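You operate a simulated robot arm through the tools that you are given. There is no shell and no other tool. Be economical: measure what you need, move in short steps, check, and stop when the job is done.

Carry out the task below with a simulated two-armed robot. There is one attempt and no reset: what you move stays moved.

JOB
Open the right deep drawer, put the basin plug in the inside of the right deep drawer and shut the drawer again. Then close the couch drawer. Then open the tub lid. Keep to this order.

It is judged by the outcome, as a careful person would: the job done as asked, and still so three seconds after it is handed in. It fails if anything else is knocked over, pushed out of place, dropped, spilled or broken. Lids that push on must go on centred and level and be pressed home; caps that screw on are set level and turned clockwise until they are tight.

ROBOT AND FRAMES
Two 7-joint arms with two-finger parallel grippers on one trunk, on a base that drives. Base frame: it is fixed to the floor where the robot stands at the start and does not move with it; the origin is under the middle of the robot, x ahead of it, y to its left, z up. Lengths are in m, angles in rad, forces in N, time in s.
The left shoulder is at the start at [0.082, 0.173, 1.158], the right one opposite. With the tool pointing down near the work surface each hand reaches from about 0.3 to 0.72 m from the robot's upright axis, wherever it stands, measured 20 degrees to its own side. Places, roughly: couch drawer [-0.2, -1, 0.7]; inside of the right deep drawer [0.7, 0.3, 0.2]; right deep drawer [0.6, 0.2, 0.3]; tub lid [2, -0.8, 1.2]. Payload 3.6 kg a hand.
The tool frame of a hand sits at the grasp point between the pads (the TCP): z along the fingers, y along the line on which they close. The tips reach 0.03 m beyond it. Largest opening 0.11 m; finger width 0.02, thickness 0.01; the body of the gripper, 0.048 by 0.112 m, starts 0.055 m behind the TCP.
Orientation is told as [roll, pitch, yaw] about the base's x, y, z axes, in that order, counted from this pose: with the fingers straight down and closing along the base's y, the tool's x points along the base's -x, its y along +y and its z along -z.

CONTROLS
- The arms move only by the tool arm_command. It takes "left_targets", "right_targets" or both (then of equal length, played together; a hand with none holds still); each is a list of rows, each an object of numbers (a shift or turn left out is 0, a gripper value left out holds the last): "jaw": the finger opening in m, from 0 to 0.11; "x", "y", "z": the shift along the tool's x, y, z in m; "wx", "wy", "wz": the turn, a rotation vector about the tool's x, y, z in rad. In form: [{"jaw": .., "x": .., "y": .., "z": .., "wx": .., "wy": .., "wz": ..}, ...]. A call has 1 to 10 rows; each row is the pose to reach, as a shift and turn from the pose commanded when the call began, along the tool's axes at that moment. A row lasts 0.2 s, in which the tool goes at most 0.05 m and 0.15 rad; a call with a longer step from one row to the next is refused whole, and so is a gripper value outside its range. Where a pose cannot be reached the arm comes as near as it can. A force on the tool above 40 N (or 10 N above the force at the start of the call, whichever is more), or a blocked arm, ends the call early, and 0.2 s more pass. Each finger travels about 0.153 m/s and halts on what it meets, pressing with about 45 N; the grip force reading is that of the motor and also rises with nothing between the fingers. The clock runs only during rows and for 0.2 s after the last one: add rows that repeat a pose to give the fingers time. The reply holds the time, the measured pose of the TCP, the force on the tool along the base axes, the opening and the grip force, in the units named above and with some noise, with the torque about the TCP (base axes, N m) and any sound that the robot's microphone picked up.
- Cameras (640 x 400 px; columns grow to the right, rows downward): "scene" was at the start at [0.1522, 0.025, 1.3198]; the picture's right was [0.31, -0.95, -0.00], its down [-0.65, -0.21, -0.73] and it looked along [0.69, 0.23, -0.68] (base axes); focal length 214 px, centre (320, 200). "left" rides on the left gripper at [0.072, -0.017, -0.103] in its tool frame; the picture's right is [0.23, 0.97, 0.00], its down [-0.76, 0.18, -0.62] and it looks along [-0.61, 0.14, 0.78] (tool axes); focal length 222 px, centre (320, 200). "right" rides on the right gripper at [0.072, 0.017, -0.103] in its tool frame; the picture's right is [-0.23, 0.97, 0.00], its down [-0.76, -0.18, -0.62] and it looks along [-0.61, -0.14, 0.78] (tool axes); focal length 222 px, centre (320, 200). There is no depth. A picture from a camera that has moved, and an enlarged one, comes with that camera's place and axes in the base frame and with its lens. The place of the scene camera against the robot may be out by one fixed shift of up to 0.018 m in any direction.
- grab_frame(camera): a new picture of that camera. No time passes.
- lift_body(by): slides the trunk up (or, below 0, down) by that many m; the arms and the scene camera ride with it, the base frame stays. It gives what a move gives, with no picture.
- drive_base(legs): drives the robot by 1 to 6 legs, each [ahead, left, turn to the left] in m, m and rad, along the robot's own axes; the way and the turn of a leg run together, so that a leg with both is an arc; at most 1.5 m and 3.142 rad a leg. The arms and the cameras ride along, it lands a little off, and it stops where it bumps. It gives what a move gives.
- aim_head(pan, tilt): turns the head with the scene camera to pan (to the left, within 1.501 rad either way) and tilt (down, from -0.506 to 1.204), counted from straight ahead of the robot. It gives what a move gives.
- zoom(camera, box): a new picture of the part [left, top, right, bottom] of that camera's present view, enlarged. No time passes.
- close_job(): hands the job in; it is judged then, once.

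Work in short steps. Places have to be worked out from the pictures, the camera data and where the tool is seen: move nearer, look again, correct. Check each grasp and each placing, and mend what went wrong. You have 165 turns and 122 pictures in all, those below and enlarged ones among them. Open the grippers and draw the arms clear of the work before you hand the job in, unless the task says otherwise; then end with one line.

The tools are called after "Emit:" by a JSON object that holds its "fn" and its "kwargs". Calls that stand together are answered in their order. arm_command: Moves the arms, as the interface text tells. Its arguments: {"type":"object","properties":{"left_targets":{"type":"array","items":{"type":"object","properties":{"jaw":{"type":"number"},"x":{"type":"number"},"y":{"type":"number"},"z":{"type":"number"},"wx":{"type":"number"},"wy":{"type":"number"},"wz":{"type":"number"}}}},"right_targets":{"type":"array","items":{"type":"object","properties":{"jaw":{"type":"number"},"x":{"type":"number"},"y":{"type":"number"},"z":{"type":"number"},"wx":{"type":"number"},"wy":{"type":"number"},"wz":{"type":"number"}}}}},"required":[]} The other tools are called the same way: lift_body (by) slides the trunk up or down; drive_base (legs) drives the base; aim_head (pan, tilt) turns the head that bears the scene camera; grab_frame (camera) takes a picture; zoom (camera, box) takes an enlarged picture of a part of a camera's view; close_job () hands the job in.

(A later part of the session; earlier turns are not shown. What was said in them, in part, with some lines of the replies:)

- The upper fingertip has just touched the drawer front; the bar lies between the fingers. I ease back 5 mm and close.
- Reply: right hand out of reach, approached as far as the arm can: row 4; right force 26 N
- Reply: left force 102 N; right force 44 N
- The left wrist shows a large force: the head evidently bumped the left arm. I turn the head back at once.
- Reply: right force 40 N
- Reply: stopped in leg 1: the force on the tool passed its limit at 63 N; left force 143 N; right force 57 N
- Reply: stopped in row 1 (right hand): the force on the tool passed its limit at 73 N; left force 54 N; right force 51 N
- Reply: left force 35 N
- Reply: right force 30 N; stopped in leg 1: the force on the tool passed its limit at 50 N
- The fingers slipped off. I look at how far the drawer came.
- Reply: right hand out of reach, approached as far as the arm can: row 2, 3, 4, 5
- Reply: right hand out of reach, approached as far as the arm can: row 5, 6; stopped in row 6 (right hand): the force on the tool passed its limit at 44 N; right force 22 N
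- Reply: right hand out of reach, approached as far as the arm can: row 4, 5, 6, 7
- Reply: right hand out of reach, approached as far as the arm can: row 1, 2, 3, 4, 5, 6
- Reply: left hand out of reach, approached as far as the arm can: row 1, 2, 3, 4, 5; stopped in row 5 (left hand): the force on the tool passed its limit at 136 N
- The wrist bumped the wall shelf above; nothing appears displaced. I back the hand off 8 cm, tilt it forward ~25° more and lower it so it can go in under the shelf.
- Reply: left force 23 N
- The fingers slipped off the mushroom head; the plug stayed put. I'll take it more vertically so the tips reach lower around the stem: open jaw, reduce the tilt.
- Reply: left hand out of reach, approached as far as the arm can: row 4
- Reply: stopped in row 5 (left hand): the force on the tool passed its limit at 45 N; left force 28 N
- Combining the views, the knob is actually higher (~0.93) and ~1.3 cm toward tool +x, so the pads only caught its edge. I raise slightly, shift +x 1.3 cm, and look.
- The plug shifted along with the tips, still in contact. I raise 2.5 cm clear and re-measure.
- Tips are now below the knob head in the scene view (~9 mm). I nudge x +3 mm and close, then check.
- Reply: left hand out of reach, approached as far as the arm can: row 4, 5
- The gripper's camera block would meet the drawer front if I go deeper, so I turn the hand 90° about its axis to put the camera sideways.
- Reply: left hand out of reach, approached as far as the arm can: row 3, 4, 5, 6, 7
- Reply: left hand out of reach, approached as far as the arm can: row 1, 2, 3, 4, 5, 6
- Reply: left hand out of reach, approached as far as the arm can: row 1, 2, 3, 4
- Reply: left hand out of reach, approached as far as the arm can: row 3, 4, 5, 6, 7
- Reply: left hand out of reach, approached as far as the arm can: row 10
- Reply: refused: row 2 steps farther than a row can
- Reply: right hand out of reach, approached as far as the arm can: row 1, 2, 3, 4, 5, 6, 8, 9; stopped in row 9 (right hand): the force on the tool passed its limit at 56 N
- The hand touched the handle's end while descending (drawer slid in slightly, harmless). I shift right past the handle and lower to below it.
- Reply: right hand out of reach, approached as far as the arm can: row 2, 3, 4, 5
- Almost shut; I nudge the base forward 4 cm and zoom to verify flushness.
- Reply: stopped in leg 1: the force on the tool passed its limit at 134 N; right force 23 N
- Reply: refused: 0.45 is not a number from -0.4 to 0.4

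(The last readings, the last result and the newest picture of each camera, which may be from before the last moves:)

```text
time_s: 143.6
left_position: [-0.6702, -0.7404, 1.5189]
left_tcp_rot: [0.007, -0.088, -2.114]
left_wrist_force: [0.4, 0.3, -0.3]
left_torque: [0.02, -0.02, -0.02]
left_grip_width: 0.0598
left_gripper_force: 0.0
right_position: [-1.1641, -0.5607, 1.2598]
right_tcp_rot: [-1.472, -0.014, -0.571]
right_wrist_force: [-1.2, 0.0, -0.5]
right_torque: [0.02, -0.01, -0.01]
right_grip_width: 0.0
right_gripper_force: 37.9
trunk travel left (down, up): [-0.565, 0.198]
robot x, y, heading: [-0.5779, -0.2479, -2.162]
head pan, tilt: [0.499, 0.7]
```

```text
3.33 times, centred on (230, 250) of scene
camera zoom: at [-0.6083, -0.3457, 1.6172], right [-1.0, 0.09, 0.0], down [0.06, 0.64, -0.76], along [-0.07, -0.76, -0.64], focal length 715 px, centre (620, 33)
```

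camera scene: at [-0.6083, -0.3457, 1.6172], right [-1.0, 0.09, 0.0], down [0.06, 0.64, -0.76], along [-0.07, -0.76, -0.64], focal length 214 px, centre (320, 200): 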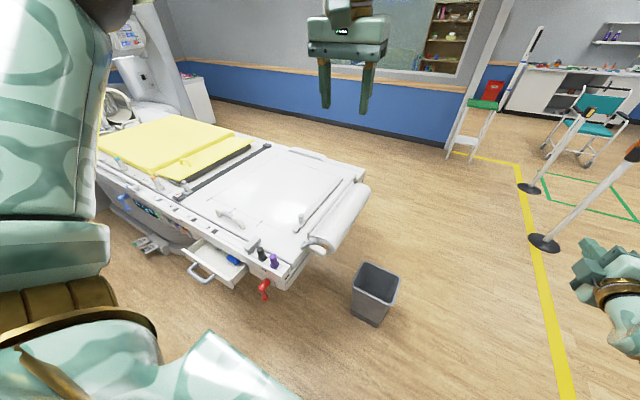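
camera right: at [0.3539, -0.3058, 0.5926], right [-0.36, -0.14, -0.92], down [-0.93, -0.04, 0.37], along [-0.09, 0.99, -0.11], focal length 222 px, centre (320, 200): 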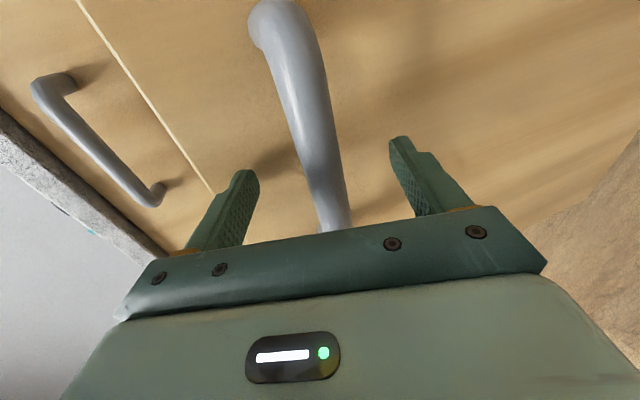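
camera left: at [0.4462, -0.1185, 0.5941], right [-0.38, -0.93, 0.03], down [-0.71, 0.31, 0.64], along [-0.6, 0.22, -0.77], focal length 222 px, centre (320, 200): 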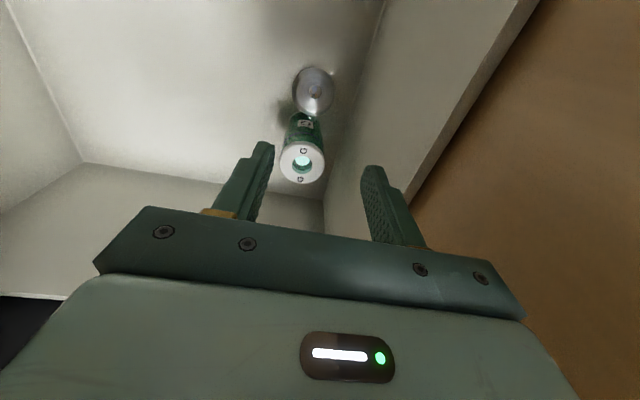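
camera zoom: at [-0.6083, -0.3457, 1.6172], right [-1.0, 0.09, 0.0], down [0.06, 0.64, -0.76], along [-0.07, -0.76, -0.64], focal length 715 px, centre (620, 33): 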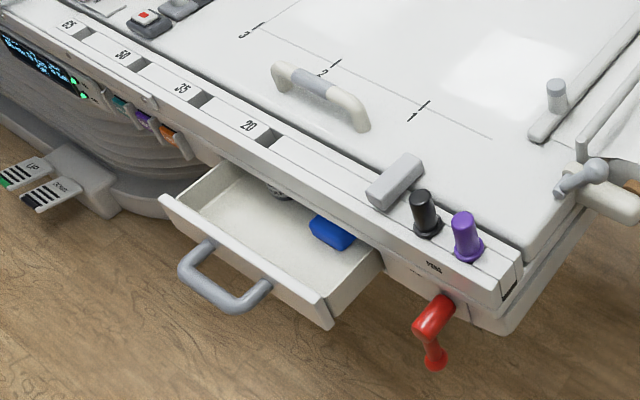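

Couch drawer panel: u≈0.22–0.58, n≈-0.87, top z≈0.75, with a handle in the middle. I'll push it with the right fingertips at u≈0.32; first drive there (hands high).

Emit:
{"fn": "drive_base", "kwargs": {"legs": [[-0.33, 0, 0], [0, 0.96, 0]]}}

Emit:
{"fn": "lift_body", "kwargs": {"by": -0.3}}

Emit:
{"fn": "aim_head", "kwargs": {"pan": -0.3, "tilt": 0.8}}

Emit:
{"fn": "grab_frame", "kwargs": {"camera": "scene"}}

```text
time_s: 150.2
left_position: [0.2915, -0.9978, 1.5196]
left_tcp_rot: [0.01, -0.086, -2.113]
left_wrist_force: [0.5, 0.1, -0.3]
left_torque: [0.0, 0.02, -0.02]
left_grip_width: 0.06
left_gripper_force: 0.1
right_position: [-0.2032, -0.8165, 1.2603]
right_tcp_rot: [-1.475, -0.015, -0.57]
right_wrist_force: [0.2, -0.6, -0.6]
right_torque: [0.04, -0.02, 0.01]
right_grip_width: 0.0
right_gripper_force: 37.8
trunk travel left (down, up): [-0.565, 0.198]
robot x, y, heading: [0.3843, -0.5034, -2.159]
head pan, tilt: [0.499, 0.7]
```

```text
time_s: 153.2
left_position: [0.292, -0.9973, 1.219]
left_tcp_rot: [0.009, -0.088, -2.112]
left_wrist_force: [-0.1, -0.2, -0.1]
left_torque: [-0.01, -0.01, 0.04]
left_grip_width: 0.0601
left_gripper_force: 0.1
right_position: [-0.2028, -0.8169, 0.9622]
right_tcp_rot: [-1.475, -0.013, -0.57]
right_wrist_force: [-0.2, 0.3, 0.5]
right_torque: [0.01, 0.0, 0.03]
right_grip_width: 0.0002
right_gripper_force: 37.5
trunk travel left (down, up): [-0.265, 0.498]
robot x, y, heading: [0.3878, -0.5027, -2.158]
head pan, tilt: [0.499, 0.7]
```

```text
time_s: 154.3
left_position: [0.2906, -0.997, 1.2189]
left_tcp_rot: [0.008, -0.086, -2.114]
left_wrist_force: [0.1, -0.2, -0.6]
left_torque: [-0.01, -0.02, -0.01]
left_grip_width: 0.0601
left_gripper_force: 0.1
right_position: [-0.2017, -0.8162, 0.9602]
right_tcp_rot: [-1.474, -0.014, -0.571]
right_wrist_force: [-0.1, 0.5, 0.7]
right_torque: [-0.05, 0.04, 0.0]
right_grip_width: 0.0
right_gripper_force: 37.8
trunk travel left (down, up): [-0.265, 0.498]
robot x, y, heading: [0.3839, -0.5029, -2.156]
head pan, tilt: [-0.3, 0.799]
```

```text
36 pictures are left
camera scene: at [0.2549, -0.634, 1.3057], right [-0.63, 0.78, 0.0], down [0.56, 0.45, -0.7], along [-0.54, -0.44, -0.72], focal length 214 px, centre (320, 200)
```

scene: 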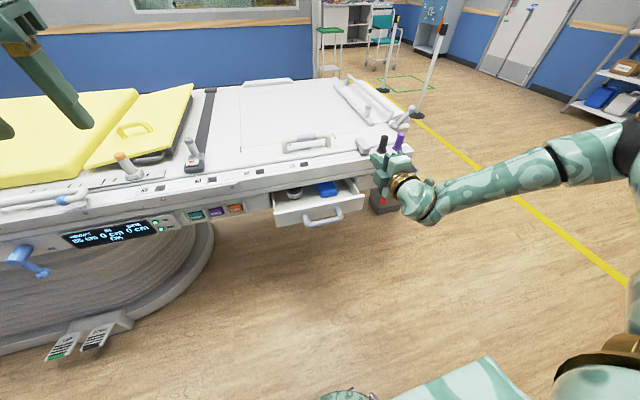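

The right hand is just before the drawer's right part but higher. I lower the trunk 16 cm and the hand another 10 cm (z≈0.70), then check.

Emit:
{"fn": "lift_body", "kwargs": {"by": -0.16}}

Emit:
{"fn": "arm_command", "kwargs": {"right_targets": [{"y": 0.035}, {"y": 0.07}, {"y": 0.1}, {"y": 0.1}]}}

Emit:
{"fn": "grab_frame", "kwargs": {"camera": "right"}}

Emit:
{"fn": "grab_frame", "kwargs": {"camera": "scene"}}

```text
time_s: 156.2
left_position: [0.2914, -0.996, 1.0597]
left_tcp_rot: [0.009, -0.088, -2.116]
left_wrist_force: [0.3, -0.3, 1.1]
left_torque: [0.0, 0.04, -0.01]
left_grip_width: 0.0599
left_gripper_force: 0.1
right_position: [-0.2009, -0.8166, 0.8016]
right_tcp_rot: [-1.476, -0.014, -0.571]
right_wrist_force: [0.0, 0.1, -0.7]
right_torque: [0.0, -0.03, 0.0]
right_grip_width: 0.0
right_gripper_force: 37.7
trunk travel left (down, up): [-0.105, 0.658]
robot x, y, heading: [0.3841, -0.5074, -2.16]
head pan, tilt: [-0.3, 0.799]
```

```text
time_s: 157.2
left_position: [0.2911, -0.997, 1.0595]
left_tcp_rot: [0.008, -0.086, -2.116]
left_wrist_force: [-0.7, -0.2, 0.3]
left_torque: [0.01, 0.02, 0.02]
left_grip_width: 0.0601
left_gripper_force: 0.0
right_position: [-0.2004, -0.8074, 0.7002]
right_tcp_rot: [-1.473, -0.014, -0.569]
right_wrist_force: [0.5, 0.1, -0.1]
right_torque: [-0.02, 0.01, 0.0]
right_grip_width: 0.0
right_gripper_force: 37.9
trunk travel left (down, up): [-0.105, 0.658]
robot x, y, heading: [0.3856, -0.5038, -2.154]
head pan, tilt: [-0.3, 0.799]
```

```text
35 pictures are left
camera right: at [-0.2042, -0.6802, 0.6913], right [0.25, -0.05, -0.97], down [0.96, 0.1, 0.25], along [0.08, -0.99, 0.07], focal length 222 px, centre (320, 200)
```

right: 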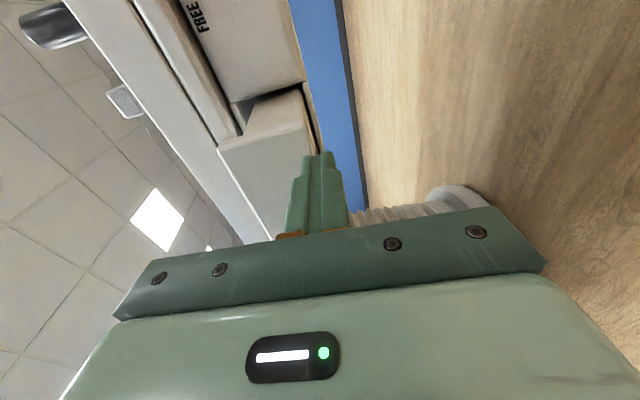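

```text
34 pictures are left
camera scene: at [0.2059, -0.7072, 1.1377], right [-0.63, 0.78, 0.0], down [0.56, 0.45, -0.7], along [-0.54, -0.44, -0.72], focal length 214 px, centre (320, 200)
```

scene: 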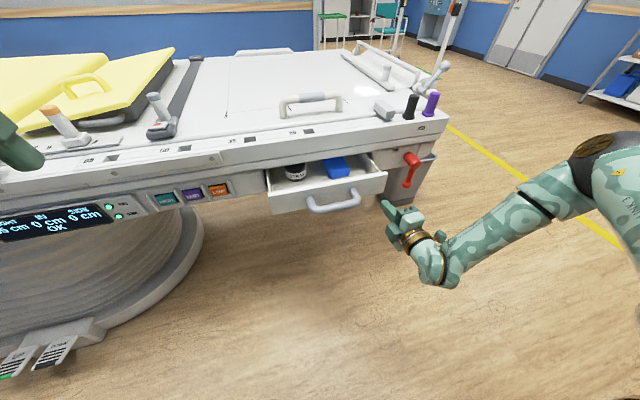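

Fingers are level with the panel's lower edge. I raise 4.5 cm and shift 2.5 cm toward its middle, then push forward.

Emit:
{"fn": "arm_command", "kwargs": {"right_targets": [{"x": -0.012, "y": -0.022}, {"x": -0.025, "y": -0.045}, {"x": -0.025, "y": -0.045, "z": 0.03}, {"x": -0.025, "y": -0.045, "z": 0.06}, {"x": -0.025, "y": -0.045, "z": 0.09}, {"x": -0.025, "y": -0.045, "z": 0.12}]}}

Emit:
{"fn": "grab_frame", "kwargs": {"camera": "scene"}}

```text
time_s: 158.6
left_position: [0.2907, -0.9973, 1.0586]
left_tcp_rot: [0.008, -0.086, -2.114]
left_wrist_force: [-0.8, -0.4, 0.0]
left_torque: [-0.01, 0.01, -0.02]
left_grip_width: 0.0599
left_gripper_force: 0.1
right_position: [-0.2429, -0.9313, 0.7341]
right_tcp_rot: [-1.471, -0.014, -0.571]
right_wrist_force: [0.1, -0.8, 0.8]
right_torque: [0.04, 0.02, 0.01]
right_grip_width: 0.0001
right_gripper_force: 37.4
trunk travel left (down, up): [-0.105, 0.658]
robot x, y, heading: [0.3854, -0.5009, -2.16]
head pan, tilt: [-0.3, 0.799]
```

```text
33 pictures are left
camera scene: at [0.2058, -0.708, 1.1374], right [-0.63, 0.78, 0.0], down [0.56, 0.45, -0.7], along [-0.54, -0.44, -0.72], focal length 214 px, centre (320, 200)
```

scene: 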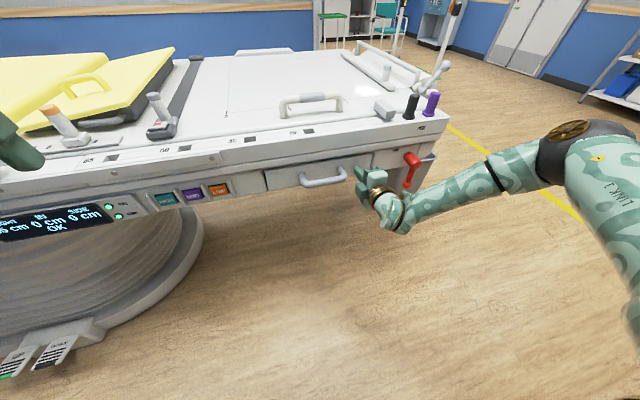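

The drawer is nearly flush. I push a little more until resistance.

Emit:
{"fn": "arm_command", "kwargs": {"right_targets": [{"z": 0.012}, {"z": 0.024}, {"z": 0.036}, {"z": 0.048}]}}

Emit:
{"fn": "zoom", "kwargs": {"camera": "scene", "box": [230, 120, 450, 260]}}

```text
time_s: 159.0
left_position: [0.2914, -0.9935, 1.0612]
left_tcp_rot: [0.009, -0.091, -2.119]
left_wrist_force: [-0.5, 0.3, 0.0]
left_torque: [-0.03, -0.02, -0.01]
left_grip_width: 0.06
left_gripper_force: 0.1
right_position: [-0.2455, -0.9343, 0.7336]
right_tcp_rot: [-1.471, -0.013, -0.569]
right_wrist_force: [15.2, 19.9, 11.5]
right_torque: [-0.35, 0.36, -0.16]
right_grip_width: 0.0001
right_gripper_force: 37.4
trunk travel left (down, up): [-0.105, 0.658]
robot x, y, heading: [0.3881, -0.504, -2.161]
head pan, tilt: [-0.3, 0.799]
stopped in row 2 (right hand): the force on the tool passed its limit at 49 N (the readings are from after the stop); the commanded pose is now the measured one
```

```text
2.86 times, centred on (340, 190) of scene
camera zoom: at [0.2083, -0.7032, 1.1389], right [-0.63, 0.78, 0.0], down [0.56, 0.45, -0.7], along [-0.54, -0.44, -0.71], focal length 613 px, centre (263, 229)
```

zoom: 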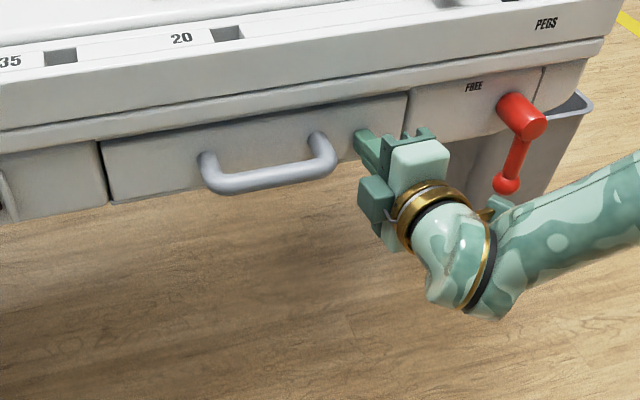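

Couch drawer is flush shut. I withdraw the right hand straight back, raise the trunk and look toward the tub area around (2,-0.8,1.2).

Emit:
{"fn": "arm_command", "kwargs": {"right_targets": [{"z": -0.04}, {"z": -0.08}, {"z": -0.12}, {"z": -0.16}]}}

Emit:
{"fn": "lift_body", "kwargs": {"by": 0.4}}

Emit:
{"fn": "aim_head", "kwargs": {"pan": 1.5, "tilt": 0.2}}

Emit:
{"fn": "grab_frame", "kwargs": {"camera": "scene"}}

```text
time_s: 160.0
left_position: [0.2903, -0.9969, 1.0592]
left_tcp_rot: [0.007, -0.087, -2.117]
left_wrist_force: [1.3, -0.2, -0.8]
left_torque: [0.04, 0.0, 0.0]
left_grip_width: 0.0599
left_gripper_force: 0.1
right_position: [-0.1594, -0.8041, 0.7471]
right_tcp_rot: [-1.466, -0.014, -0.572]
right_wrist_force: [-0.2, 0.4, 0.2]
right_torque: [0.01, 0.0, -0.03]
right_grip_width: 0.0002
right_gripper_force: 37.6
trunk travel left (down, up): [-0.105, 0.658]
robot x, y, heading: [0.3876, -0.5014, -2.163]
head pan, tilt: [-0.3, 0.799]
```

```text
time_s: 163.9
left_position: [0.2899, -0.9969, 1.458]
left_tcp_rot: [0.008, -0.088, -2.117]
left_wrist_force: [-0.9, 0.6, -0.7]
left_torque: [0.02, 0.01, -0.01]
left_grip_width: 0.0598
left_gripper_force: 0.0
right_position: [-0.1529, -0.7885, 1.2076]
right_tcp_rot: [-1.583, -0.013, -0.569]
right_wrist_force: [-0.9, 0.5, 0.2]
right_torque: [0.0, 0.0, -0.01]
right_grip_width: 0.0001
right_gripper_force: 37.5
trunk travel left (down, up): [-0.505, 0.258]
robot x, y, heading: [0.3868, -0.504, -2.162]
head pan, tilt: [-0.3, 0.799]
```

```text
time_s: 165.7
left_position: [0.29, -0.9973, 1.4594]
left_tcp_rot: [0.009, -0.088, -2.118]
left_wrist_force: [0.5, 0.3, -0.8]
left_torque: [-0.02, -0.01, -0.01]
left_grip_width: 0.06
left_gripper_force: 0.0
right_position: [-0.1532, -0.789, 1.2072]
right_tcp_rot: [-1.583, -0.012, -0.569]
right_wrist_force: [-0.6, 0.1, 0.3]
right_torque: [0.01, 0.0, 0.01]
right_grip_width: 0.0
right_gripper_force: 37.8
trunk travel left (down, up): [-0.505, 0.258]
robot x, y, heading: [0.3863, -0.5034, -2.162]
head pan, tilt: [1.499, 0.201]
```

```text
31 pictures are left
camera scene: at [0.431, -0.5804, 1.6024], right [-0.62, -0.79, 0.0], down [-0.16, 0.12, -0.98], along [0.77, -0.6, -0.2], focal length 214 px, centre (320, 200)
```

scene: 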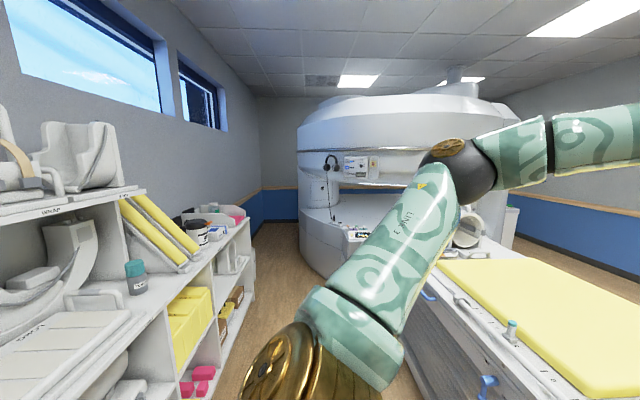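

The predicted direction of the tub lid points at a white tub with dark lid on the shelf top. Zooming in.

Emit:
{"fn": "zoom", "kwargs": {"camera": "scene", "box": [150, 180, 270, 270]}}

```text
4.44 times, centred on (210, 225) of scene
camera zoom: at [0.431, -0.5804, 1.6024], right [-0.62, -0.79, 0.0], down [-0.16, 0.12, -0.98], along [0.77, -0.6, -0.2], focal length 953 px, centre (809, 89)
```

zoom: 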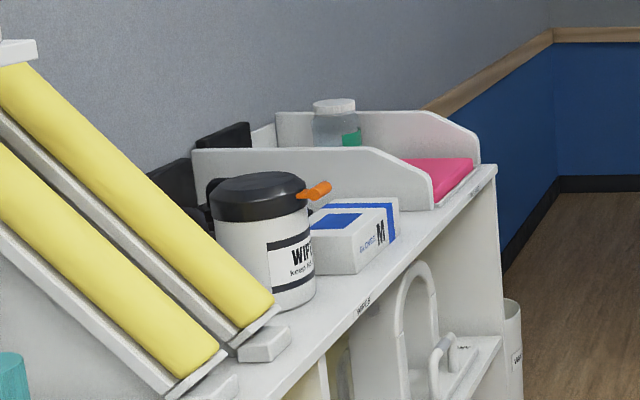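

The "tub" is a wipes tub with a black flip lid whose orange tab faces the corridor (hinge at the wall side). I raise the trunk further, turn around to face the shelf side, and drive right along it.

Emit:
{"fn": "lift_body", "kwargs": {"by": 0.2}}

Emit:
{"fn": "drive_base", "kwargs": {"legs": [[0.15, 0, 0], [0, 0, 1.57], [0, 0, 1.56]]}}

Emit:
{"fn": "aim_head", "kwargs": {"pan": -0.6, "tilt": 0.5}}

Emit:
{"fn": "grab_frame", "kwargs": {"camera": "scene"}}

```text
time_s: 167.8
left_position: [0.2917, -0.9969, 1.6595]
left_tcp_rot: [0.006, -0.093, -2.108]
left_wrist_force: [-0.7, 0.0, 0.3]
left_torque: [0.01, -0.02, 0.0]
left_grip_width: 0.06
left_gripper_force: 0.0
right_position: [-0.1505, -0.7845, 1.4185]
right_tcp_rot: [-1.601, -0.009, -0.569]
right_wrist_force: [-0.5, 0.7, -0.2]
right_torque: [-0.01, 0.0, 0.01]
right_grip_width: 0.0002
right_gripper_force: 38.2
trunk travel left (down, up): [-0.705, 0.058]
robot x, y, heading: [0.3875, -0.5027, -2.162]
head pan, tilt: [1.499, 0.201]
```

```text
time_s: 176.9
left_position: [0.3864, -0.1383, 1.6614]
left_tcp_rot: [0.006, -0.094, 1.054]
left_wrist_force: [0.4, 0.6, -0.4]
left_torque: [-0.03, 0.01, 0.01]
left_grip_width: 0.06
left_gripper_force: 0.1
right_position: [0.8307, -0.3398, 1.4204]
right_tcp_rot: [-1.599, -0.011, 2.596]
right_wrist_force: [0.2, -0.5, -0.3]
right_torque: [0.01, 0.07, -0.01]
right_grip_width: 0.0
right_gripper_force: 37.7
trunk travel left (down, up): [-0.705, 0.058]
robot x, y, heading: [0.2964, -0.6315, 1.005]
head pan, tilt: [1.499, 0.201]
```

```text
time_s: 178.9
left_position: [0.3835, -0.1369, 1.6602]
left_tcp_rot: [0.005, -0.095, 1.054]
left_wrist_force: [0.1, -0.2, -0.3]
left_torque: [0.01, 0.0, -0.02]
left_grip_width: 0.06
left_gripper_force: 0.0
right_position: [0.8313, -0.3408, 1.4194]
right_tcp_rot: [-1.6, -0.011, 2.596]
right_wrist_force: [0.7, 0.3, -0.3]
right_torque: [0.03, 0.02, -0.03]
right_grip_width: 0.0
right_gripper_force: 38.2
trunk travel left (down, up): [-0.705, 0.058]
robot x, y, heading: [0.2987, -0.6318, 0.999]
head pan, tilt: [-0.6, 0.499]
```

```text
29 pictures are left
camera scene: at [0.3729, -0.5891, 1.7751], right [0.39, -0.92, 0.0], down [-0.44, -0.19, -0.88], along [0.81, 0.34, -0.48], focal length 214 px, centre (320, 200)
```

scene: 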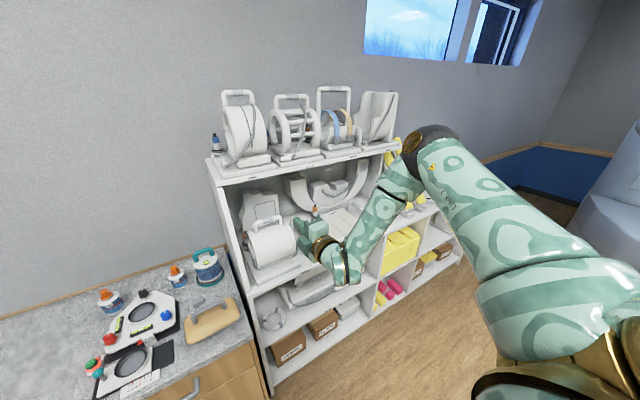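

Clear of the shelf. I back 8 cm and drive right about 1.08 m to the tub.

Emit:
{"fn": "drive_base", "kwargs": {"legs": [[-0.08, 0, -0.03], [0, -1.08, 0]]}}

Emit:
{"fn": "aim_head", "kwargs": {"pan": -0.5, "tilt": 0.7}}

Emit:
{"fn": "grab_frame", "kwargs": {"camera": "scene"}}

```text
time_s: 185.1
left_position: [1.2368, -0.8229, 1.6596]
left_tcp_rot: [0.004, -0.095, 1.007]
left_wrist_force: [0.2, -0.2, 0.2]
left_torque: [-0.01, -0.01, 0.02]
left_grip_width: 0.0599
left_gripper_force: 0.2
right_position: [1.6736, -1.0468, 1.4199]
right_tcp_rot: [-1.599, -0.01, 2.547]
right_wrist_force: [0.3, 0.0, 0.0]
right_torque: [0.03, -0.01, 0.0]
right_grip_width: 0.0003
right_gripper_force: 37.9
trunk travel left (down, up): [-0.705, 0.058]
robot x, y, heading: [1.1295, -1.3104, 0.95]
head pan, tilt: [-0.6, 0.499]
```

```text
time_s: 185.8
left_position: [1.237, -0.8223, 1.6595]
left_tcp_rot: [0.005, -0.093, 1.006]
left_wrist_force: [-0.1, -0.9, 0.3]
left_torque: [-0.01, -0.01, -0.01]
left_grip_width: 0.06
left_gripper_force: 0.0
right_position: [1.6743, -1.047, 1.4195]
right_tcp_rot: [-1.602, -0.013, 2.547]
right_wrist_force: [0.5, -0.8, 0.0]
right_torque: [0.0, 0.01, 0.01]
right_grip_width: 0.0
right_gripper_force: 37.4
trunk travel left (down, up): [-0.705, 0.058]
robot x, y, heading: [1.1306, -1.3144, 0.949]
head pan, tilt: [-0.499, 0.7]
```

```text
28 pictures are left
camera scene: at [1.1956, -1.268, 1.7574], right [0.44, -0.9, 0.0], down [-0.58, -0.28, -0.77], along [0.69, 0.34, -0.64], focal length 214 px, centre (320, 200)
```

scene: 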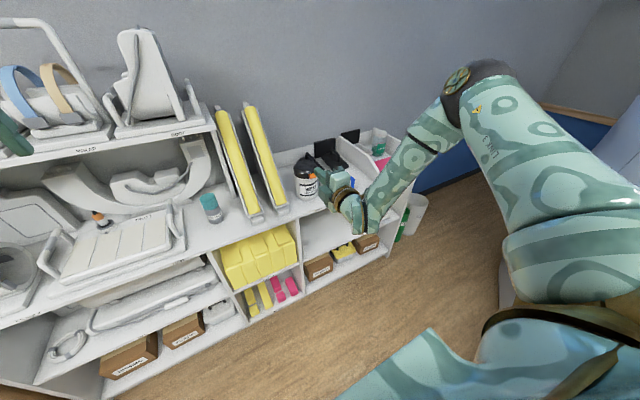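

The tub is around u≈2.1, n≈0.48. I move 12 cm right and lower the trunk 22 cm to bring the right hand in front of it, then look closely.

Emit:
{"fn": "drive_base", "kwargs": {"legs": [[0, -0.12, 0.02]]}}

Emit:
{"fn": "lift_body", "kwargs": {"by": -0.22}}

Emit:
{"fn": "grab_frame", "kwargs": {"camera": "right"}}

Emit:
{"fn": "zoom", "kwargs": {"camera": "scene", "box": [220, 110, 420, 240]}}

```text
time_s: 187.1
left_position: [1.3245, -0.8892, 1.66]
left_tcp_rot: [0.003, -0.094, 1.028]
left_wrist_force: [0.6, 0.0, -0.5]
left_torque: [0.01, 0.01, 0.02]
left_grip_width: 0.0601
left_gripper_force: 0.1
right_position: [1.7671, -1.1042, 1.4198]
right_tcp_rot: [-1.599, -0.011, 2.567]
right_wrist_force: [0.4, -0.2, -0.2]
right_torque: [0.03, -0.01, -0.05]
right_grip_width: 0.0001
right_gripper_force: 38.2
trunk travel left (down, up): [-0.705, 0.058]
robot x, y, heading: [1.2299, -1.3813, 0.976]
head pan, tilt: [-0.499, 0.7]
```

```text
time_s: 189.4
left_position: [1.3267, -0.8903, 1.4415]
left_tcp_rot: [0.004, -0.095, 1.029]
left_wrist_force: [-0.3, 0.4, 0.4]
left_torque: [-0.04, 0.03, -0.02]
left_grip_width: 0.06
left_gripper_force: 0.1
right_position: [1.7676, -1.105, 1.1991]
right_tcp_rot: [-1.601, -0.011, 2.568]
right_wrist_force: [1.0, 0.9, 0.0]
right_torque: [-0.01, 0.02, -0.02]
right_grip_width: 0.0002
right_gripper_force: 37.3
trunk travel left (down, up): [-0.485, 0.278]
robot x, y, heading: [1.2266, -1.3858, 0.971]
head pan, tilt: [-0.499, 0.7]
```

```text
27 pictures are left
camera right: at [1.7712, -1.2292, 1.178], right [-0.18, 0.15, -0.97], down [-0.98, -0.12, 0.17], along [-0.09, 0.98, 0.17], focal length 222 px, centre (320, 200)
```

right: 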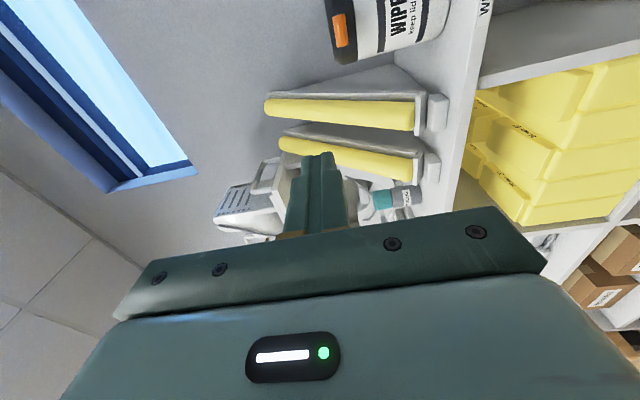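

```text
3.08 times, centred on (320, 175) of scene
camera zoom: at [1.3016, -1.323, 1.537], right [0.46, -0.89, 0.0], down [-0.57, -0.29, -0.76], along [0.68, 0.35, -0.64], focal length 660 px, centre (320, 277)
```

zoom: 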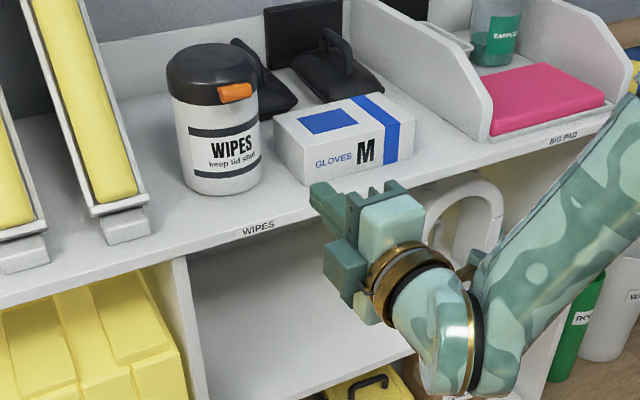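

Tab estimated at (1.988, -0.864, 1.17), i.e. u≈2.13, n≈0.41. I drive 12 cm forward, align the hand with it and open the jaw slightly, then look again.

Emit:
{"fn": "drive_base", "kwargs": {"legs": [[0.12, 0, 0]]}}

Emit:
{"fn": "arm_command", "kwargs": {"right_targets": [{"jaw": 0.02, "x": 0.02, "y": 0.01}, {"jaw": 0.05, "x": 0.045, "y": 0.025}, {"jaw": 0.05, "x": 0.045, "y": 0.025, "z": 0.04}, {"jaw": 0.05, "x": 0.045, "y": 0.025, "z": 0.08}]}}

Emit:
{"fn": "grab_frame", "kwargs": {"camera": "right"}}

Emit:
{"fn": "zoom", "kwargs": {"camera": "scene", "box": [200, 90, 400, 220]}}

```text
time_s: 190.6
left_position: [1.3893, -0.7952, 1.4404]
left_tcp_rot: [0.004, -0.093, 1.029]
left_wrist_force: [1.1, 0.2, 0.5]
left_torque: [-0.02, -0.02, -0.01]
left_grip_width: 0.0598
left_gripper_force: 0.0
right_position: [1.8309, -1.0098, 1.199]
right_tcp_rot: [-1.6, -0.01, 2.568]
right_wrist_force: [-0.4, 0.3, 1.0]
right_torque: [0.05, -0.02, -0.01]
right_grip_width: 0.0
right_gripper_force: 38.1
trunk travel left (down, up): [-0.485, 0.278]
robot x, y, heading: [1.295, -1.2892, 0.977]
head pan, tilt: [-0.499, 0.7]
```

```text
time_s: 191.6
left_position: [1.3901, -0.7955, 1.441]
left_tcp_rot: [0.005, -0.094, 1.029]
left_wrist_force: [-0.7, -0.5, 0.2]
left_torque: [0.0, 0.0, 0.0]
left_grip_width: 0.0603
left_gripper_force: 0.1
right_position: [1.9115, -0.9763, 1.1953]
right_tcp_rot: [-1.598, -0.011, 2.568]
right_wrist_force: [0.8, 0.5, 0.4]
right_torque: [-0.03, -0.02, 0.02]
right_grip_width: 0.0498
right_gripper_force: 0.1
right hand out of reach, approached as far as the arm can: row 3, 4
trunk travel left (down, up): [-0.485, 0.278]
robot x, y, heading: [1.2901, -1.2887, 0.971]
head pan, tilt: [-0.499, 0.7]
```

```text
25 pictures are left
camera right: at [1.915, -1.1018, 1.1742], right [-0.19, 0.15, -0.97], down [-0.98, -0.12, 0.17], along [-0.09, 0.98, 0.17], focal length 222 px, centre (320, 200)
```

right: 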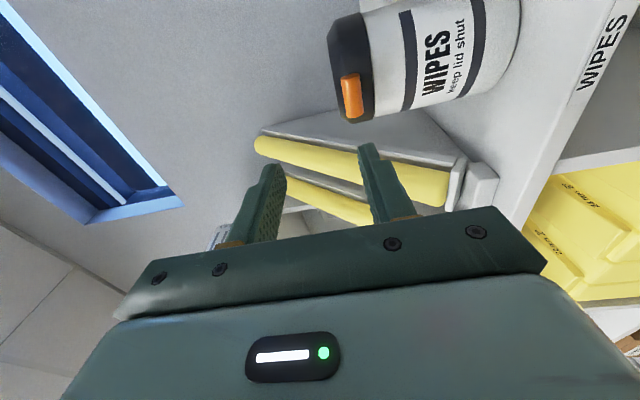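

```text
3.08 times, centred on (300, 155) of scene
camera zoom: at [1.3659, -1.229, 1.5368], right [0.46, -0.89, 0.0], down [-0.57, -0.29, -0.76], along [0.68, 0.35, -0.64], focal length 660 px, centre (382, 338)
```

zoom: 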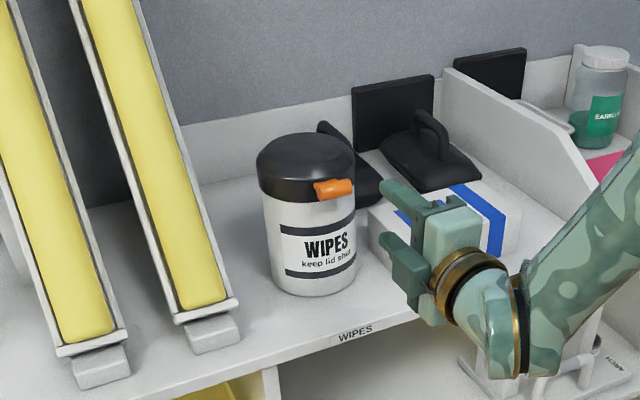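

Two right-camera rays agree: tab at u≈2.127, n≈0.427, z≈1.162 — straight ahead of my hand, 3 cm lower. I close the fingers, lower them to just under tab level, and drive forward 9 cm.

Emit:
{"fn": "arm_command", "kwargs": {"right_targets": [{"jaw": 0.02, "y": 0.02}, {"jaw": 0.0, "y": 0.04}, {"jaw": 0.0, "y": 0.062}, {"jaw": 0.0, "y": 0.062}]}}

Emit:
{"fn": "drive_base", "kwargs": {"legs": [[0.09, 0, 0]]}}

Emit:
{"fn": "grab_frame", "kwargs": {"camera": "right"}}

Emit:
{"fn": "zoom", "kwargs": {"camera": "scene", "box": [190, 80, 390, 210]}}

```text
time_s: 192.6
left_position: [1.3905, -0.7951, 1.4392]
left_tcp_rot: [0.003, -0.096, 1.028]
left_wrist_force: [0.0, 0.0, -0.7]
left_torque: [0.01, 0.0, -0.01]
left_grip_width: 0.0601
left_gripper_force: 0.0
right_position: [1.9096, -0.996, 1.1848]
right_tcp_rot: [-1.6, -0.01, 2.569]
right_wrist_force: [-0.3, -0.1, -0.7]
right_torque: [-0.03, -0.01, 0.0]
right_grip_width: 0.0
right_gripper_force: 37.9
right hand out of reach, approached as far as the arm can: row 1, 2, 3, 4
trunk travel left (down, up): [-0.485, 0.278]
robot x, y, heading: [1.2933, -1.2903, 0.974]
head pan, tilt: [-0.499, 0.7]
```

```text
time_s: 193.7
left_position: [1.4413, -0.72, 1.4395]
left_tcp_rot: [0.004, -0.093, 1.028]
left_wrist_force: [0.6, 0.3, -1.0]
left_torque: [-0.05, 0.02, 0.0]
left_grip_width: 0.0602
left_gripper_force: 0.0
right_position: [1.9604, -0.9224, 1.1845]
right_tcp_rot: [-1.6, -0.011, 2.567]
right_wrist_force: [-0.3, 0.4, 0.1]
right_torque: [-0.01, 0.01, -0.01]
right_grip_width: 0.0
right_gripper_force: 37.9
trunk travel left (down, up): [-0.485, 0.278]
robot x, y, heading: [1.341, -1.2171, 0.977]
head pan, tilt: [-0.499, 0.7]
```

```text
23 pictures are left
camera right: at [1.9648, -1.0472, 1.1636], right [-0.19, 0.15, -0.97], down [-0.98, -0.11, 0.17], along [-0.09, 0.98, 0.17], focal length 222 px, centre (320, 200)
```

right: 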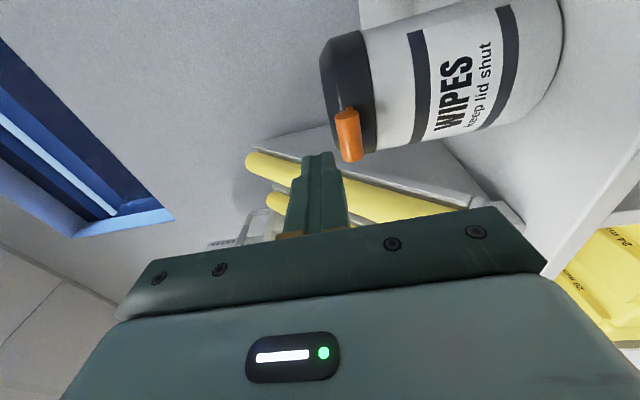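

```text
3.08 times, centred on (290, 145) of scene
camera zoom: at [1.417, -1.1532, 1.5368], right [0.46, -0.89, 0.0], down [-0.57, -0.29, -0.76], along [0.68, 0.35, -0.65], focal length 660 px, centre (412, 369)
```

zoom: 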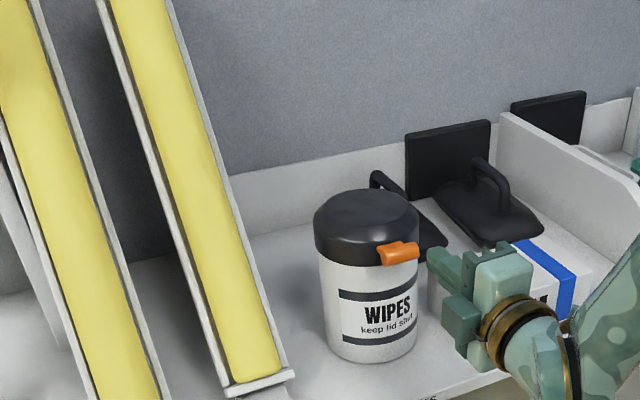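

The tab is now ~5 cm ahead and 2 cm below the fingers. I lower the trunk 4.8 cm so the fingers sit just under it, and look.

Emit:
{"fn": "lift_body", "kwargs": {"by": -0.048}}

Emit:
{"fn": "arm_command", "kwargs": {"right_targets": [{"x": -0.009}, {"x": -0.009, "z": 0.02}]}}

Emit:
{"fn": "grab_frame", "kwargs": {"camera": "right"}}

```text
time_s: 194.6
left_position: [1.4403, -0.7217, 1.3931]
left_tcp_rot: [0.004, -0.095, 1.027]
left_wrist_force: [-0.2, -1.0, 0.2]
left_torque: [0.03, -0.01, -0.01]
left_grip_width: 0.0598
left_gripper_force: 0.0
right_position: [1.9592, -0.9239, 1.1388]
right_tcp_rot: [-1.601, -0.009, 2.566]
right_wrist_force: [-0.4, -0.2, 0.0]
right_torque: [-0.04, -0.03, 0.02]
right_grip_width: 0.0002
right_gripper_force: 37.7
trunk travel left (down, up): [-0.437, 0.326]
robot x, y, heading: [1.339, -1.2112, 0.972]
head pan, tilt: [-0.499, 0.7]
```

```text
time_s: 195.2
left_position: [1.4409, -0.7212, 1.3912]
left_tcp_rot: [0.004, -0.094, 1.026]
left_wrist_force: [0.1, -0.1, 0.5]
left_torque: [-0.01, 0.02, -0.02]
left_grip_width: 0.0601
left_gripper_force: 0.0
right_position: [1.9641, -0.9008, 1.1384]
right_tcp_rot: [-1.598, -0.011, 2.569]
right_wrist_force: [-0.1, 0.5, -0.6]
right_torque: [0.02, 0.05, -0.02]
right_grip_width: 0.0002
right_gripper_force: 37.4
trunk travel left (down, up): [-0.437, 0.326]
robot x, y, heading: [1.3405, -1.2127, 0.972]
head pan, tilt: [-0.499, 0.7]
```

```text
21 pictures are left
camera right: at [1.967, -1.0257, 1.1175], right [-0.18, 0.15, -0.97], down [-0.98, -0.11, 0.17], along [-0.09, 0.98, 0.17], focal length 222 px, centre (320, 200)
```

right: 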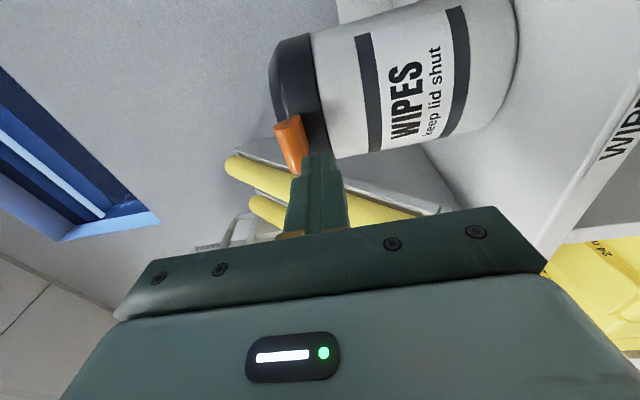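

The fingertips are just under the orange tab, slightly overlapping. I go down 4 mm, in another 2.5 cm, then lift gently 3 cm.

Emit:
{"fn": "arm_command", "kwargs": {"right_targets": [{"y": 0.005}, {"y": 0.005, "z": 0.025}, {"y": -0.005, "z": 0.025}, {"y": -0.02, "z": 0.026}, {"y": -0.035, "z": 0.028}]}}

Emit:
{"fn": "grab_frame", "kwargs": {"camera": "right"}}

```text
time_s: 196.4
left_position: [1.4411, -0.7221, 1.3934]
left_tcp_rot: [0.005, -0.093, 1.025]
left_wrist_force: [0.0, -0.2, -0.8]
left_torque: [-0.02, 0.01, -0.01]
left_grip_width: 0.06
left_gripper_force: 0.0
right_position: [1.9776, -0.8806, 1.1728]
right_tcp_rot: [-1.599, -0.011, 2.569]
right_wrist_force: [-0.8, -1.7, 0.9]
right_torque: [-0.01, -0.01, -0.02]
right_grip_width: 0.0
right_gripper_force: 37.1
right hand out of reach, approached as far as the arm can: row 1, 2, 3
trunk travel left (down, up): [-0.437, 0.326]
robot x, y, heading: [1.3441, -1.2144, 0.971]
head pan, tilt: [-0.499, 0.7]
```

```text
20 pictures are left
camera right: at [1.9816, -1.0056, 1.1523], right [-0.18, 0.15, -0.97], down [-0.98, -0.11, 0.17], along [-0.09, 0.98, 0.17], focal length 222 px, centre (320, 200)
```

right: 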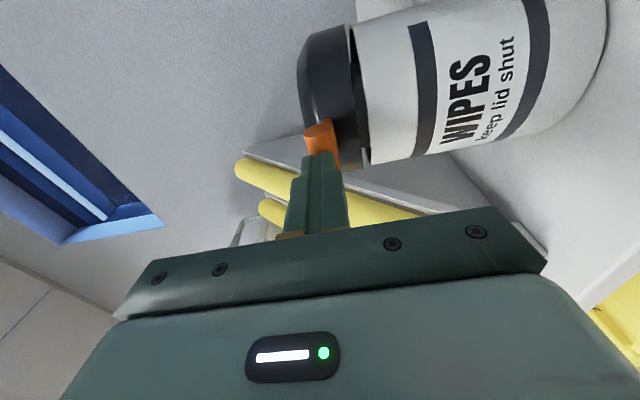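

The lid has begun to lift (gap visible). I continue along the hinge arc: up 7 cm, forward 3.5 cm.

Emit:
{"fn": "arm_command", "kwargs": {"right_targets": [{"z": 0.006, "y": -0.018}, {"z": 0.012, "y": -0.035}, {"z": 0.022, "y": -0.052}, {"z": 0.035, "y": -0.07}]}}

Emit:
{"fn": "zoom", "kwargs": {"camera": "scene", "box": [190, 80, 390, 210]}}

```text
time_s: 197.4
left_position: [1.4415, -0.7228, 1.3933]
left_tcp_rot: [0.005, -0.093, 1.025]
left_wrist_force: [-0.5, -0.2, 0.8]
left_torque: [0.05, 0.01, 0.01]
left_grip_width: 0.0602
left_gripper_force: 0.1
right_position: [1.9974, -0.8517, 1.2448]
right_tcp_rot: [-1.602, -0.012, 2.565]
right_wrist_force: [-1.5, -4.3, 2.2]
right_torque: [0.07, -0.03, -0.07]
right_grip_width: 0.0
right_gripper_force: 37.9
trunk travel left (down, up): [-0.437, 0.326]
robot x, y, heading: [1.3469, -1.2155, 0.975]
head pan, tilt: [-0.499, 0.7]
```

```text
3.08 times, centred on (290, 145) of scene
camera zoom: at [1.4209, -1.1475, 1.4886], right [0.46, -0.89, 0.0], down [-0.57, -0.29, -0.77], along [0.68, 0.35, -0.64], focal length 660 px, centre (412, 369)
```

zoom: 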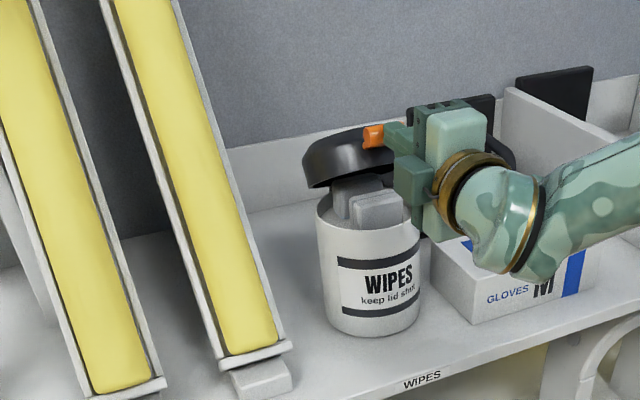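

Lid is about 45° open and moves freely. I continue the arc: forward 9 cm and up 4 cm.

Emit:
{"fn": "arm_command", "kwargs": {"right_targets": [{"z": 0.015, "y": -0.012}, {"z": 0.03, "y": -0.024}, {"z": 0.045, "y": -0.031}, {"z": 0.06, "y": -0.037}, {"z": 0.077, "y": -0.04}, {"z": 0.095, "y": -0.041}]}}

Emit:
{"fn": "zoom", "kwargs": {"camera": "scene", "box": [190, 80, 390, 210]}}

```text
time_s: 198.8
left_position: [1.4413, -0.7229, 1.3911]
left_tcp_rot: [0.003, -0.094, 1.026]
left_wrist_force: [0.0, -1.0, -0.4]
left_torque: [0.02, -0.02, 0.01]
left_grip_width: 0.0598
left_gripper_force: 0.1
right_position: [2.0461, -0.7805, 1.2935]
right_tcp_rot: [-1.599, -0.01, 2.567]
right_wrist_force: [0.3, 0.6, 0.2]
right_torque: [0.0, -0.04, -0.01]
right_grip_width: 0.0001
right_gripper_force: 38.2
right hand out of reach, approached as far as the arm can: row 6
trunk travel left (down, up): [-0.437, 0.326]
robot x, y, heading: [1.343, -1.2127, 0.97]
head pan, tilt: [-0.499, 0.7]
```

```text
3.08 times, centred on (290, 145) of scene
camera zoom: at [1.4215, -1.1467, 1.4885], right [0.46, -0.89, 0.0], down [-0.57, -0.29, -0.76], along [0.68, 0.35, -0.64], focal length 660 px, centre (412, 369)
```

zoom: 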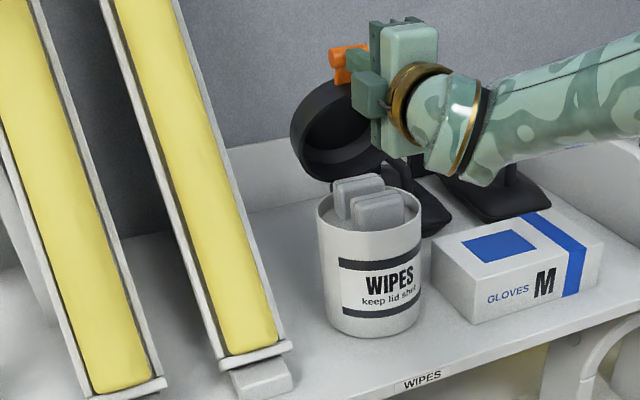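

The lid is near vertical. I drive forward 5 cm to push it past vertical.

Emit:
{"fn": "drive_base", "kwargs": {"legs": [[0.05, 0, 0]]}}

Emit:
{"fn": "zoom", "kwargs": {"camera": "scene", "box": [190, 60, 390, 190]}}

```text
time_s: 199.7
left_position: [1.4663, -0.6835, 1.3946]
left_tcp_rot: [0.004, -0.098, 1.026]
left_wrist_force: [-0.8, -0.3, -0.1]
left_torque: [0.04, 0.01, -0.02]
left_grip_width: 0.06
left_gripper_force: 0.1
right_position: [2.0714, -0.7439, 1.2962]
right_tcp_rot: [-1.603, -0.011, 2.567]
right_wrist_force: [-0.3, -1.3, 0.9]
right_torque: [0.03, 0.02, -0.04]
right_grip_width: 0.0
right_gripper_force: 37.3
trunk travel left (down, up): [-0.437, 0.326]
robot x, y, heading: [1.3704, -1.1693, 0.974]
head pan, tilt: [-0.499, 0.7]
```

```text
3.08 times, centred on (290, 125) of scene
camera zoom: at [1.4463, -1.1099, 1.4891], right [0.46, -0.89, 0.0], down [-0.57, -0.29, -0.77], along [0.68, 0.35, -0.64], focal length 660 px, centre (412, 431)
```

zoom: 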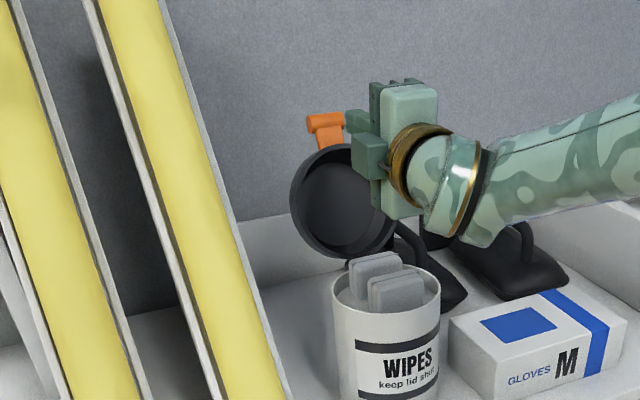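

The lid stands about vertical or slightly beyond. I push 3 cm more, then withdraw and see whether it stays.

Emit:
{"fn": "drive_base", "kwargs": {"legs": [[0.035, 0, 0]]}}

Emit:
{"fn": "zoom", "kwargs": {"camera": "scene", "box": [190, 60, 390, 190]}}

```text
time_s: 200.6
left_position: [1.4872, -0.6528, 1.3936]
left_tcp_rot: [0.005, -0.095, 1.027]
left_wrist_force: [0.1, 0.1, -0.5]
left_torque: [-0.02, -0.01, 0.01]
left_grip_width: 0.0598
left_gripper_force: 0.1
right_position: [2.0928, -0.7132, 1.2951]
right_tcp_rot: [-1.598, -0.011, 2.567]
right_wrist_force: [-0.6, -0.1, 0.3]
right_torque: [0.0, 0.01, 0.01]
right_grip_width: 0.0002
right_gripper_force: 37.6
trunk travel left (down, up): [-0.437, 0.326]
robot x, y, heading: [1.3873, -1.1457, 0.971]
head pan, tilt: [-0.499, 0.7]
```

```text
3.08 times, centred on (290, 125) of scene
camera zoom: at [1.4679, -1.0784, 1.4887], right [0.46, -0.89, 0.0], down [-0.57, -0.29, -0.77], along [0.68, 0.35, -0.64], focal length 660 px, centre (412, 431)
```

zoom: 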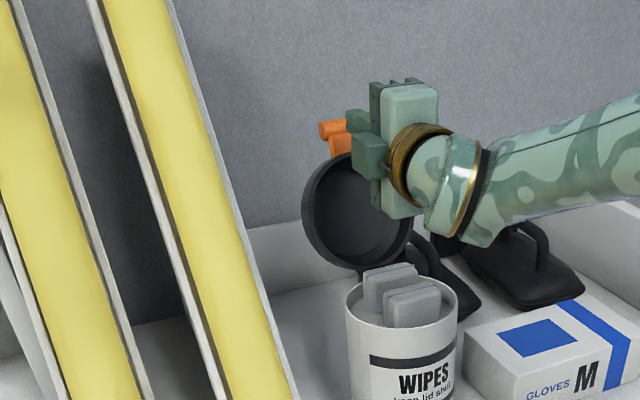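

The lid is pushed past vertical (~105°). I withdraw by driving straight back and check that it stays open.

Emit:
{"fn": "drive_base", "kwargs": {"legs": [[-0.3, 0, 0]]}}

Emit:
{"fn": "zoom", "kwargs": {"camera": "scene", "box": [200, 80, 420, 220]}}

```text
time_s: 202.6
left_position: [1.3197, -0.8946, 1.3928]
left_tcp_rot: [0.004, -0.096, 1.034]
left_wrist_force: [0.4, 1.1, 0.0]
left_torque: [-0.01, 0.01, 0.0]
left_grip_width: 0.0599
left_gripper_force: 0.0
right_position: [1.9243, -0.9507, 1.2935]
right_tcp_rot: [-1.596, -0.01, 2.575]
right_wrist_force: [-0.3, -0.6, 0.0]
right_torque: [0.01, 0.0, -0.01]
right_grip_width: 0.0
right_gripper_force: 37.3
trunk travel left (down, up): [-0.437, 0.326]
robot x, y, heading: [1.2215, -1.3904, 0.977]
head pan, tilt: [-0.499, 0.7]
```

```text
2.86 times, centred on (310, 150) of scene
camera zoom: at [1.303, -1.3209, 1.4886], right [0.46, -0.89, 0.0], down [-0.57, -0.3, -0.76], along [0.68, 0.35, -0.64], focal length 613 px, centre (349, 343)
```

zoom: 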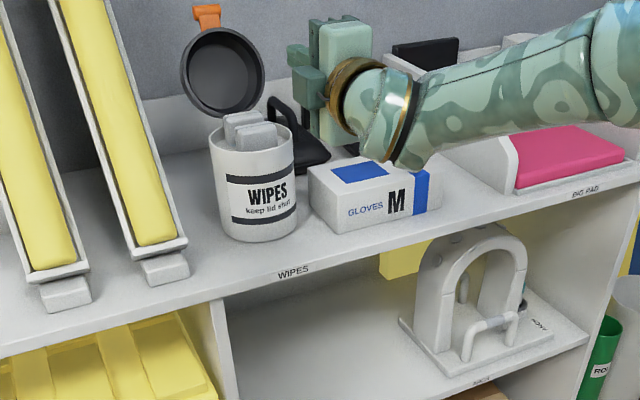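

The lid stays open. I back away a bit more, open the gripper, and glance back at the counter drawers and couch.

Emit:
{"fn": "drive_base", "kwargs": {"legs": [[-0.15, 0, 0]]}}

Emit:
{"fn": "arm_command", "kwargs": {"right_targets": [{"jaw": 0.05}, {"jaw": 0.1}, {"jaw": 0.1}], "left_targets": [{"jaw": 0.1}, {"jaw": 0.1}, {"jaw": 0.1}]}}

Emit:
{"fn": "zoom", "kwargs": {"camera": "scene", "box": [180, 60, 460, 240]}}

Emit:
{"fn": "aim_head", "kwargs": {"pan": 0.9, "tilt": 0.5}}

Emit:
{"fn": "grab_frame", "kwargs": {"camera": "scene"}}

```text
time_s: 204.0
left_position: [1.2366, -1.0248, 1.3925]
left_tcp_rot: [0.005, -0.095, 1.026]
left_wrist_force: [0.1, -0.3, -1.0]
left_torque: [0.04, 0.0, 0.0]
left_grip_width: 0.0602
left_gripper_force: 0.0
right_position: [1.8414, -1.0842, 1.2936]
right_tcp_rot: [-1.598, -0.01, 2.567]
right_wrist_force: [-0.2, -0.6, 0.4]
right_torque: [0.0, 0.02, 0.02]
right_grip_width: 0.0
right_gripper_force: 37.9
trunk travel left (down, up): [-0.437, 0.326]
robot x, y, heading: [1.1383, -1.5179, 0.973]
head pan, tilt: [-0.499, 0.7]
```

```text
time_s: 204.8
left_position: [1.2356, -1.0231, 1.3924]
left_tcp_rot: [0.004, -0.095, 1.028]
left_wrist_force: [0.8, 0.6, -0.9]
left_torque: [0.0, 0.03, -0.04]
left_grip_width: 0.1
left_gripper_force: 0.1
right_position: [1.8418, -1.0829, 1.2942]
right_tcp_rot: [-1.599, -0.01, 2.567]
right_wrist_force: [0.0, -0.4, -0.7]
right_torque: [-0.02, 0.01, 0.0]
right_grip_width: 0.1
right_gripper_force: 0.1
trunk travel left (down, up): [-0.437, 0.326]
robot x, y, heading: [1.1378, -1.517, 0.974]
head pan, tilt: [-0.499, 0.7]
```

```text
2.22 times, centred on (320, 150) of scene
camera zoom: at [1.2173, -1.4489, 1.4885], right [0.46, -0.89, 0.0], down [-0.57, -0.29, -0.76], along [0.68, 0.35, -0.64], focal length 477 px, centre (320, 311)
```

zoom: 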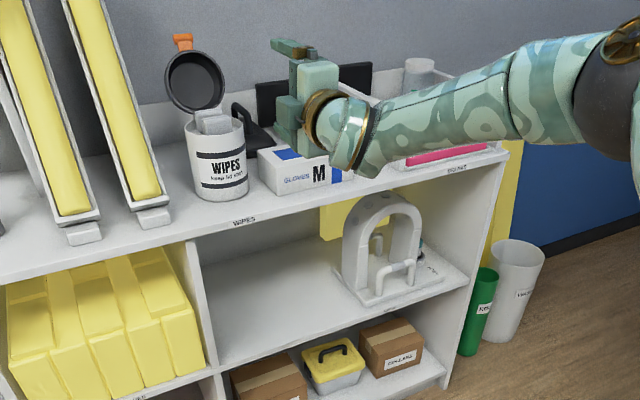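

```text
time_s: 206.3
left_position: [1.2361, -1.0233, 1.3921]
left_tcp_rot: [0.004, -0.095, 1.028]
left_wrist_force: [0.4, -0.3, -0.2]
left_torque: [0.01, -0.03, 0.0]
left_grip_width: 0.1001
left_gripper_force: 0.0
right_position: [1.841, -1.0844, 1.2929]
right_tcp_rot: [-1.598, -0.011, 2.567]
right_wrist_force: [-0.1, 0.7, -0.3]
right_torque: [0.02, -0.04, -0.02]
right_grip_width: 0.0999
right_gripper_force: 0.2
trunk travel left (down, up): [-0.437, 0.326]
robot x, y, heading: [1.1382, -1.5159, 0.978]
head pan, tilt: [0.901, 0.499]
```

```text
13 pictures are left
camera scene: at [1.1144, -1.4011, 1.5062], right [0.95, 0.3, 0.0], down [0.14, -0.46, -0.88], along [-0.26, 0.84, -0.48], focal length 214 px, centre (320, 200)
```

scene: 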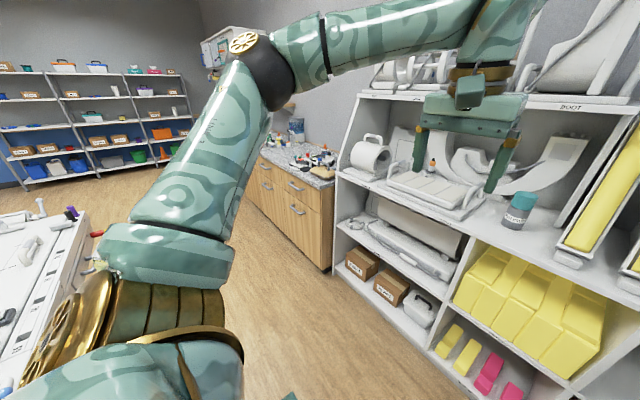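

The counter drawers are flush, the lid is still open, both grippers are open and the arms are clear. I hand the job in.

Emit:
{"fn": "close_job", "kwargs": {}}

```text
The job is handed in.
```

The job is handed in: the basin plug is in the right deep drawer and the drawer is shut. The couch drawer is closed, and the tub lid is open and stayed open after I withdrew. I released the plug about 15–20 cm above the drawer floor, because the arm could not reach lower. While picking it up, the left wrist bumped the wall shelf, but nothing on it looked displaced.
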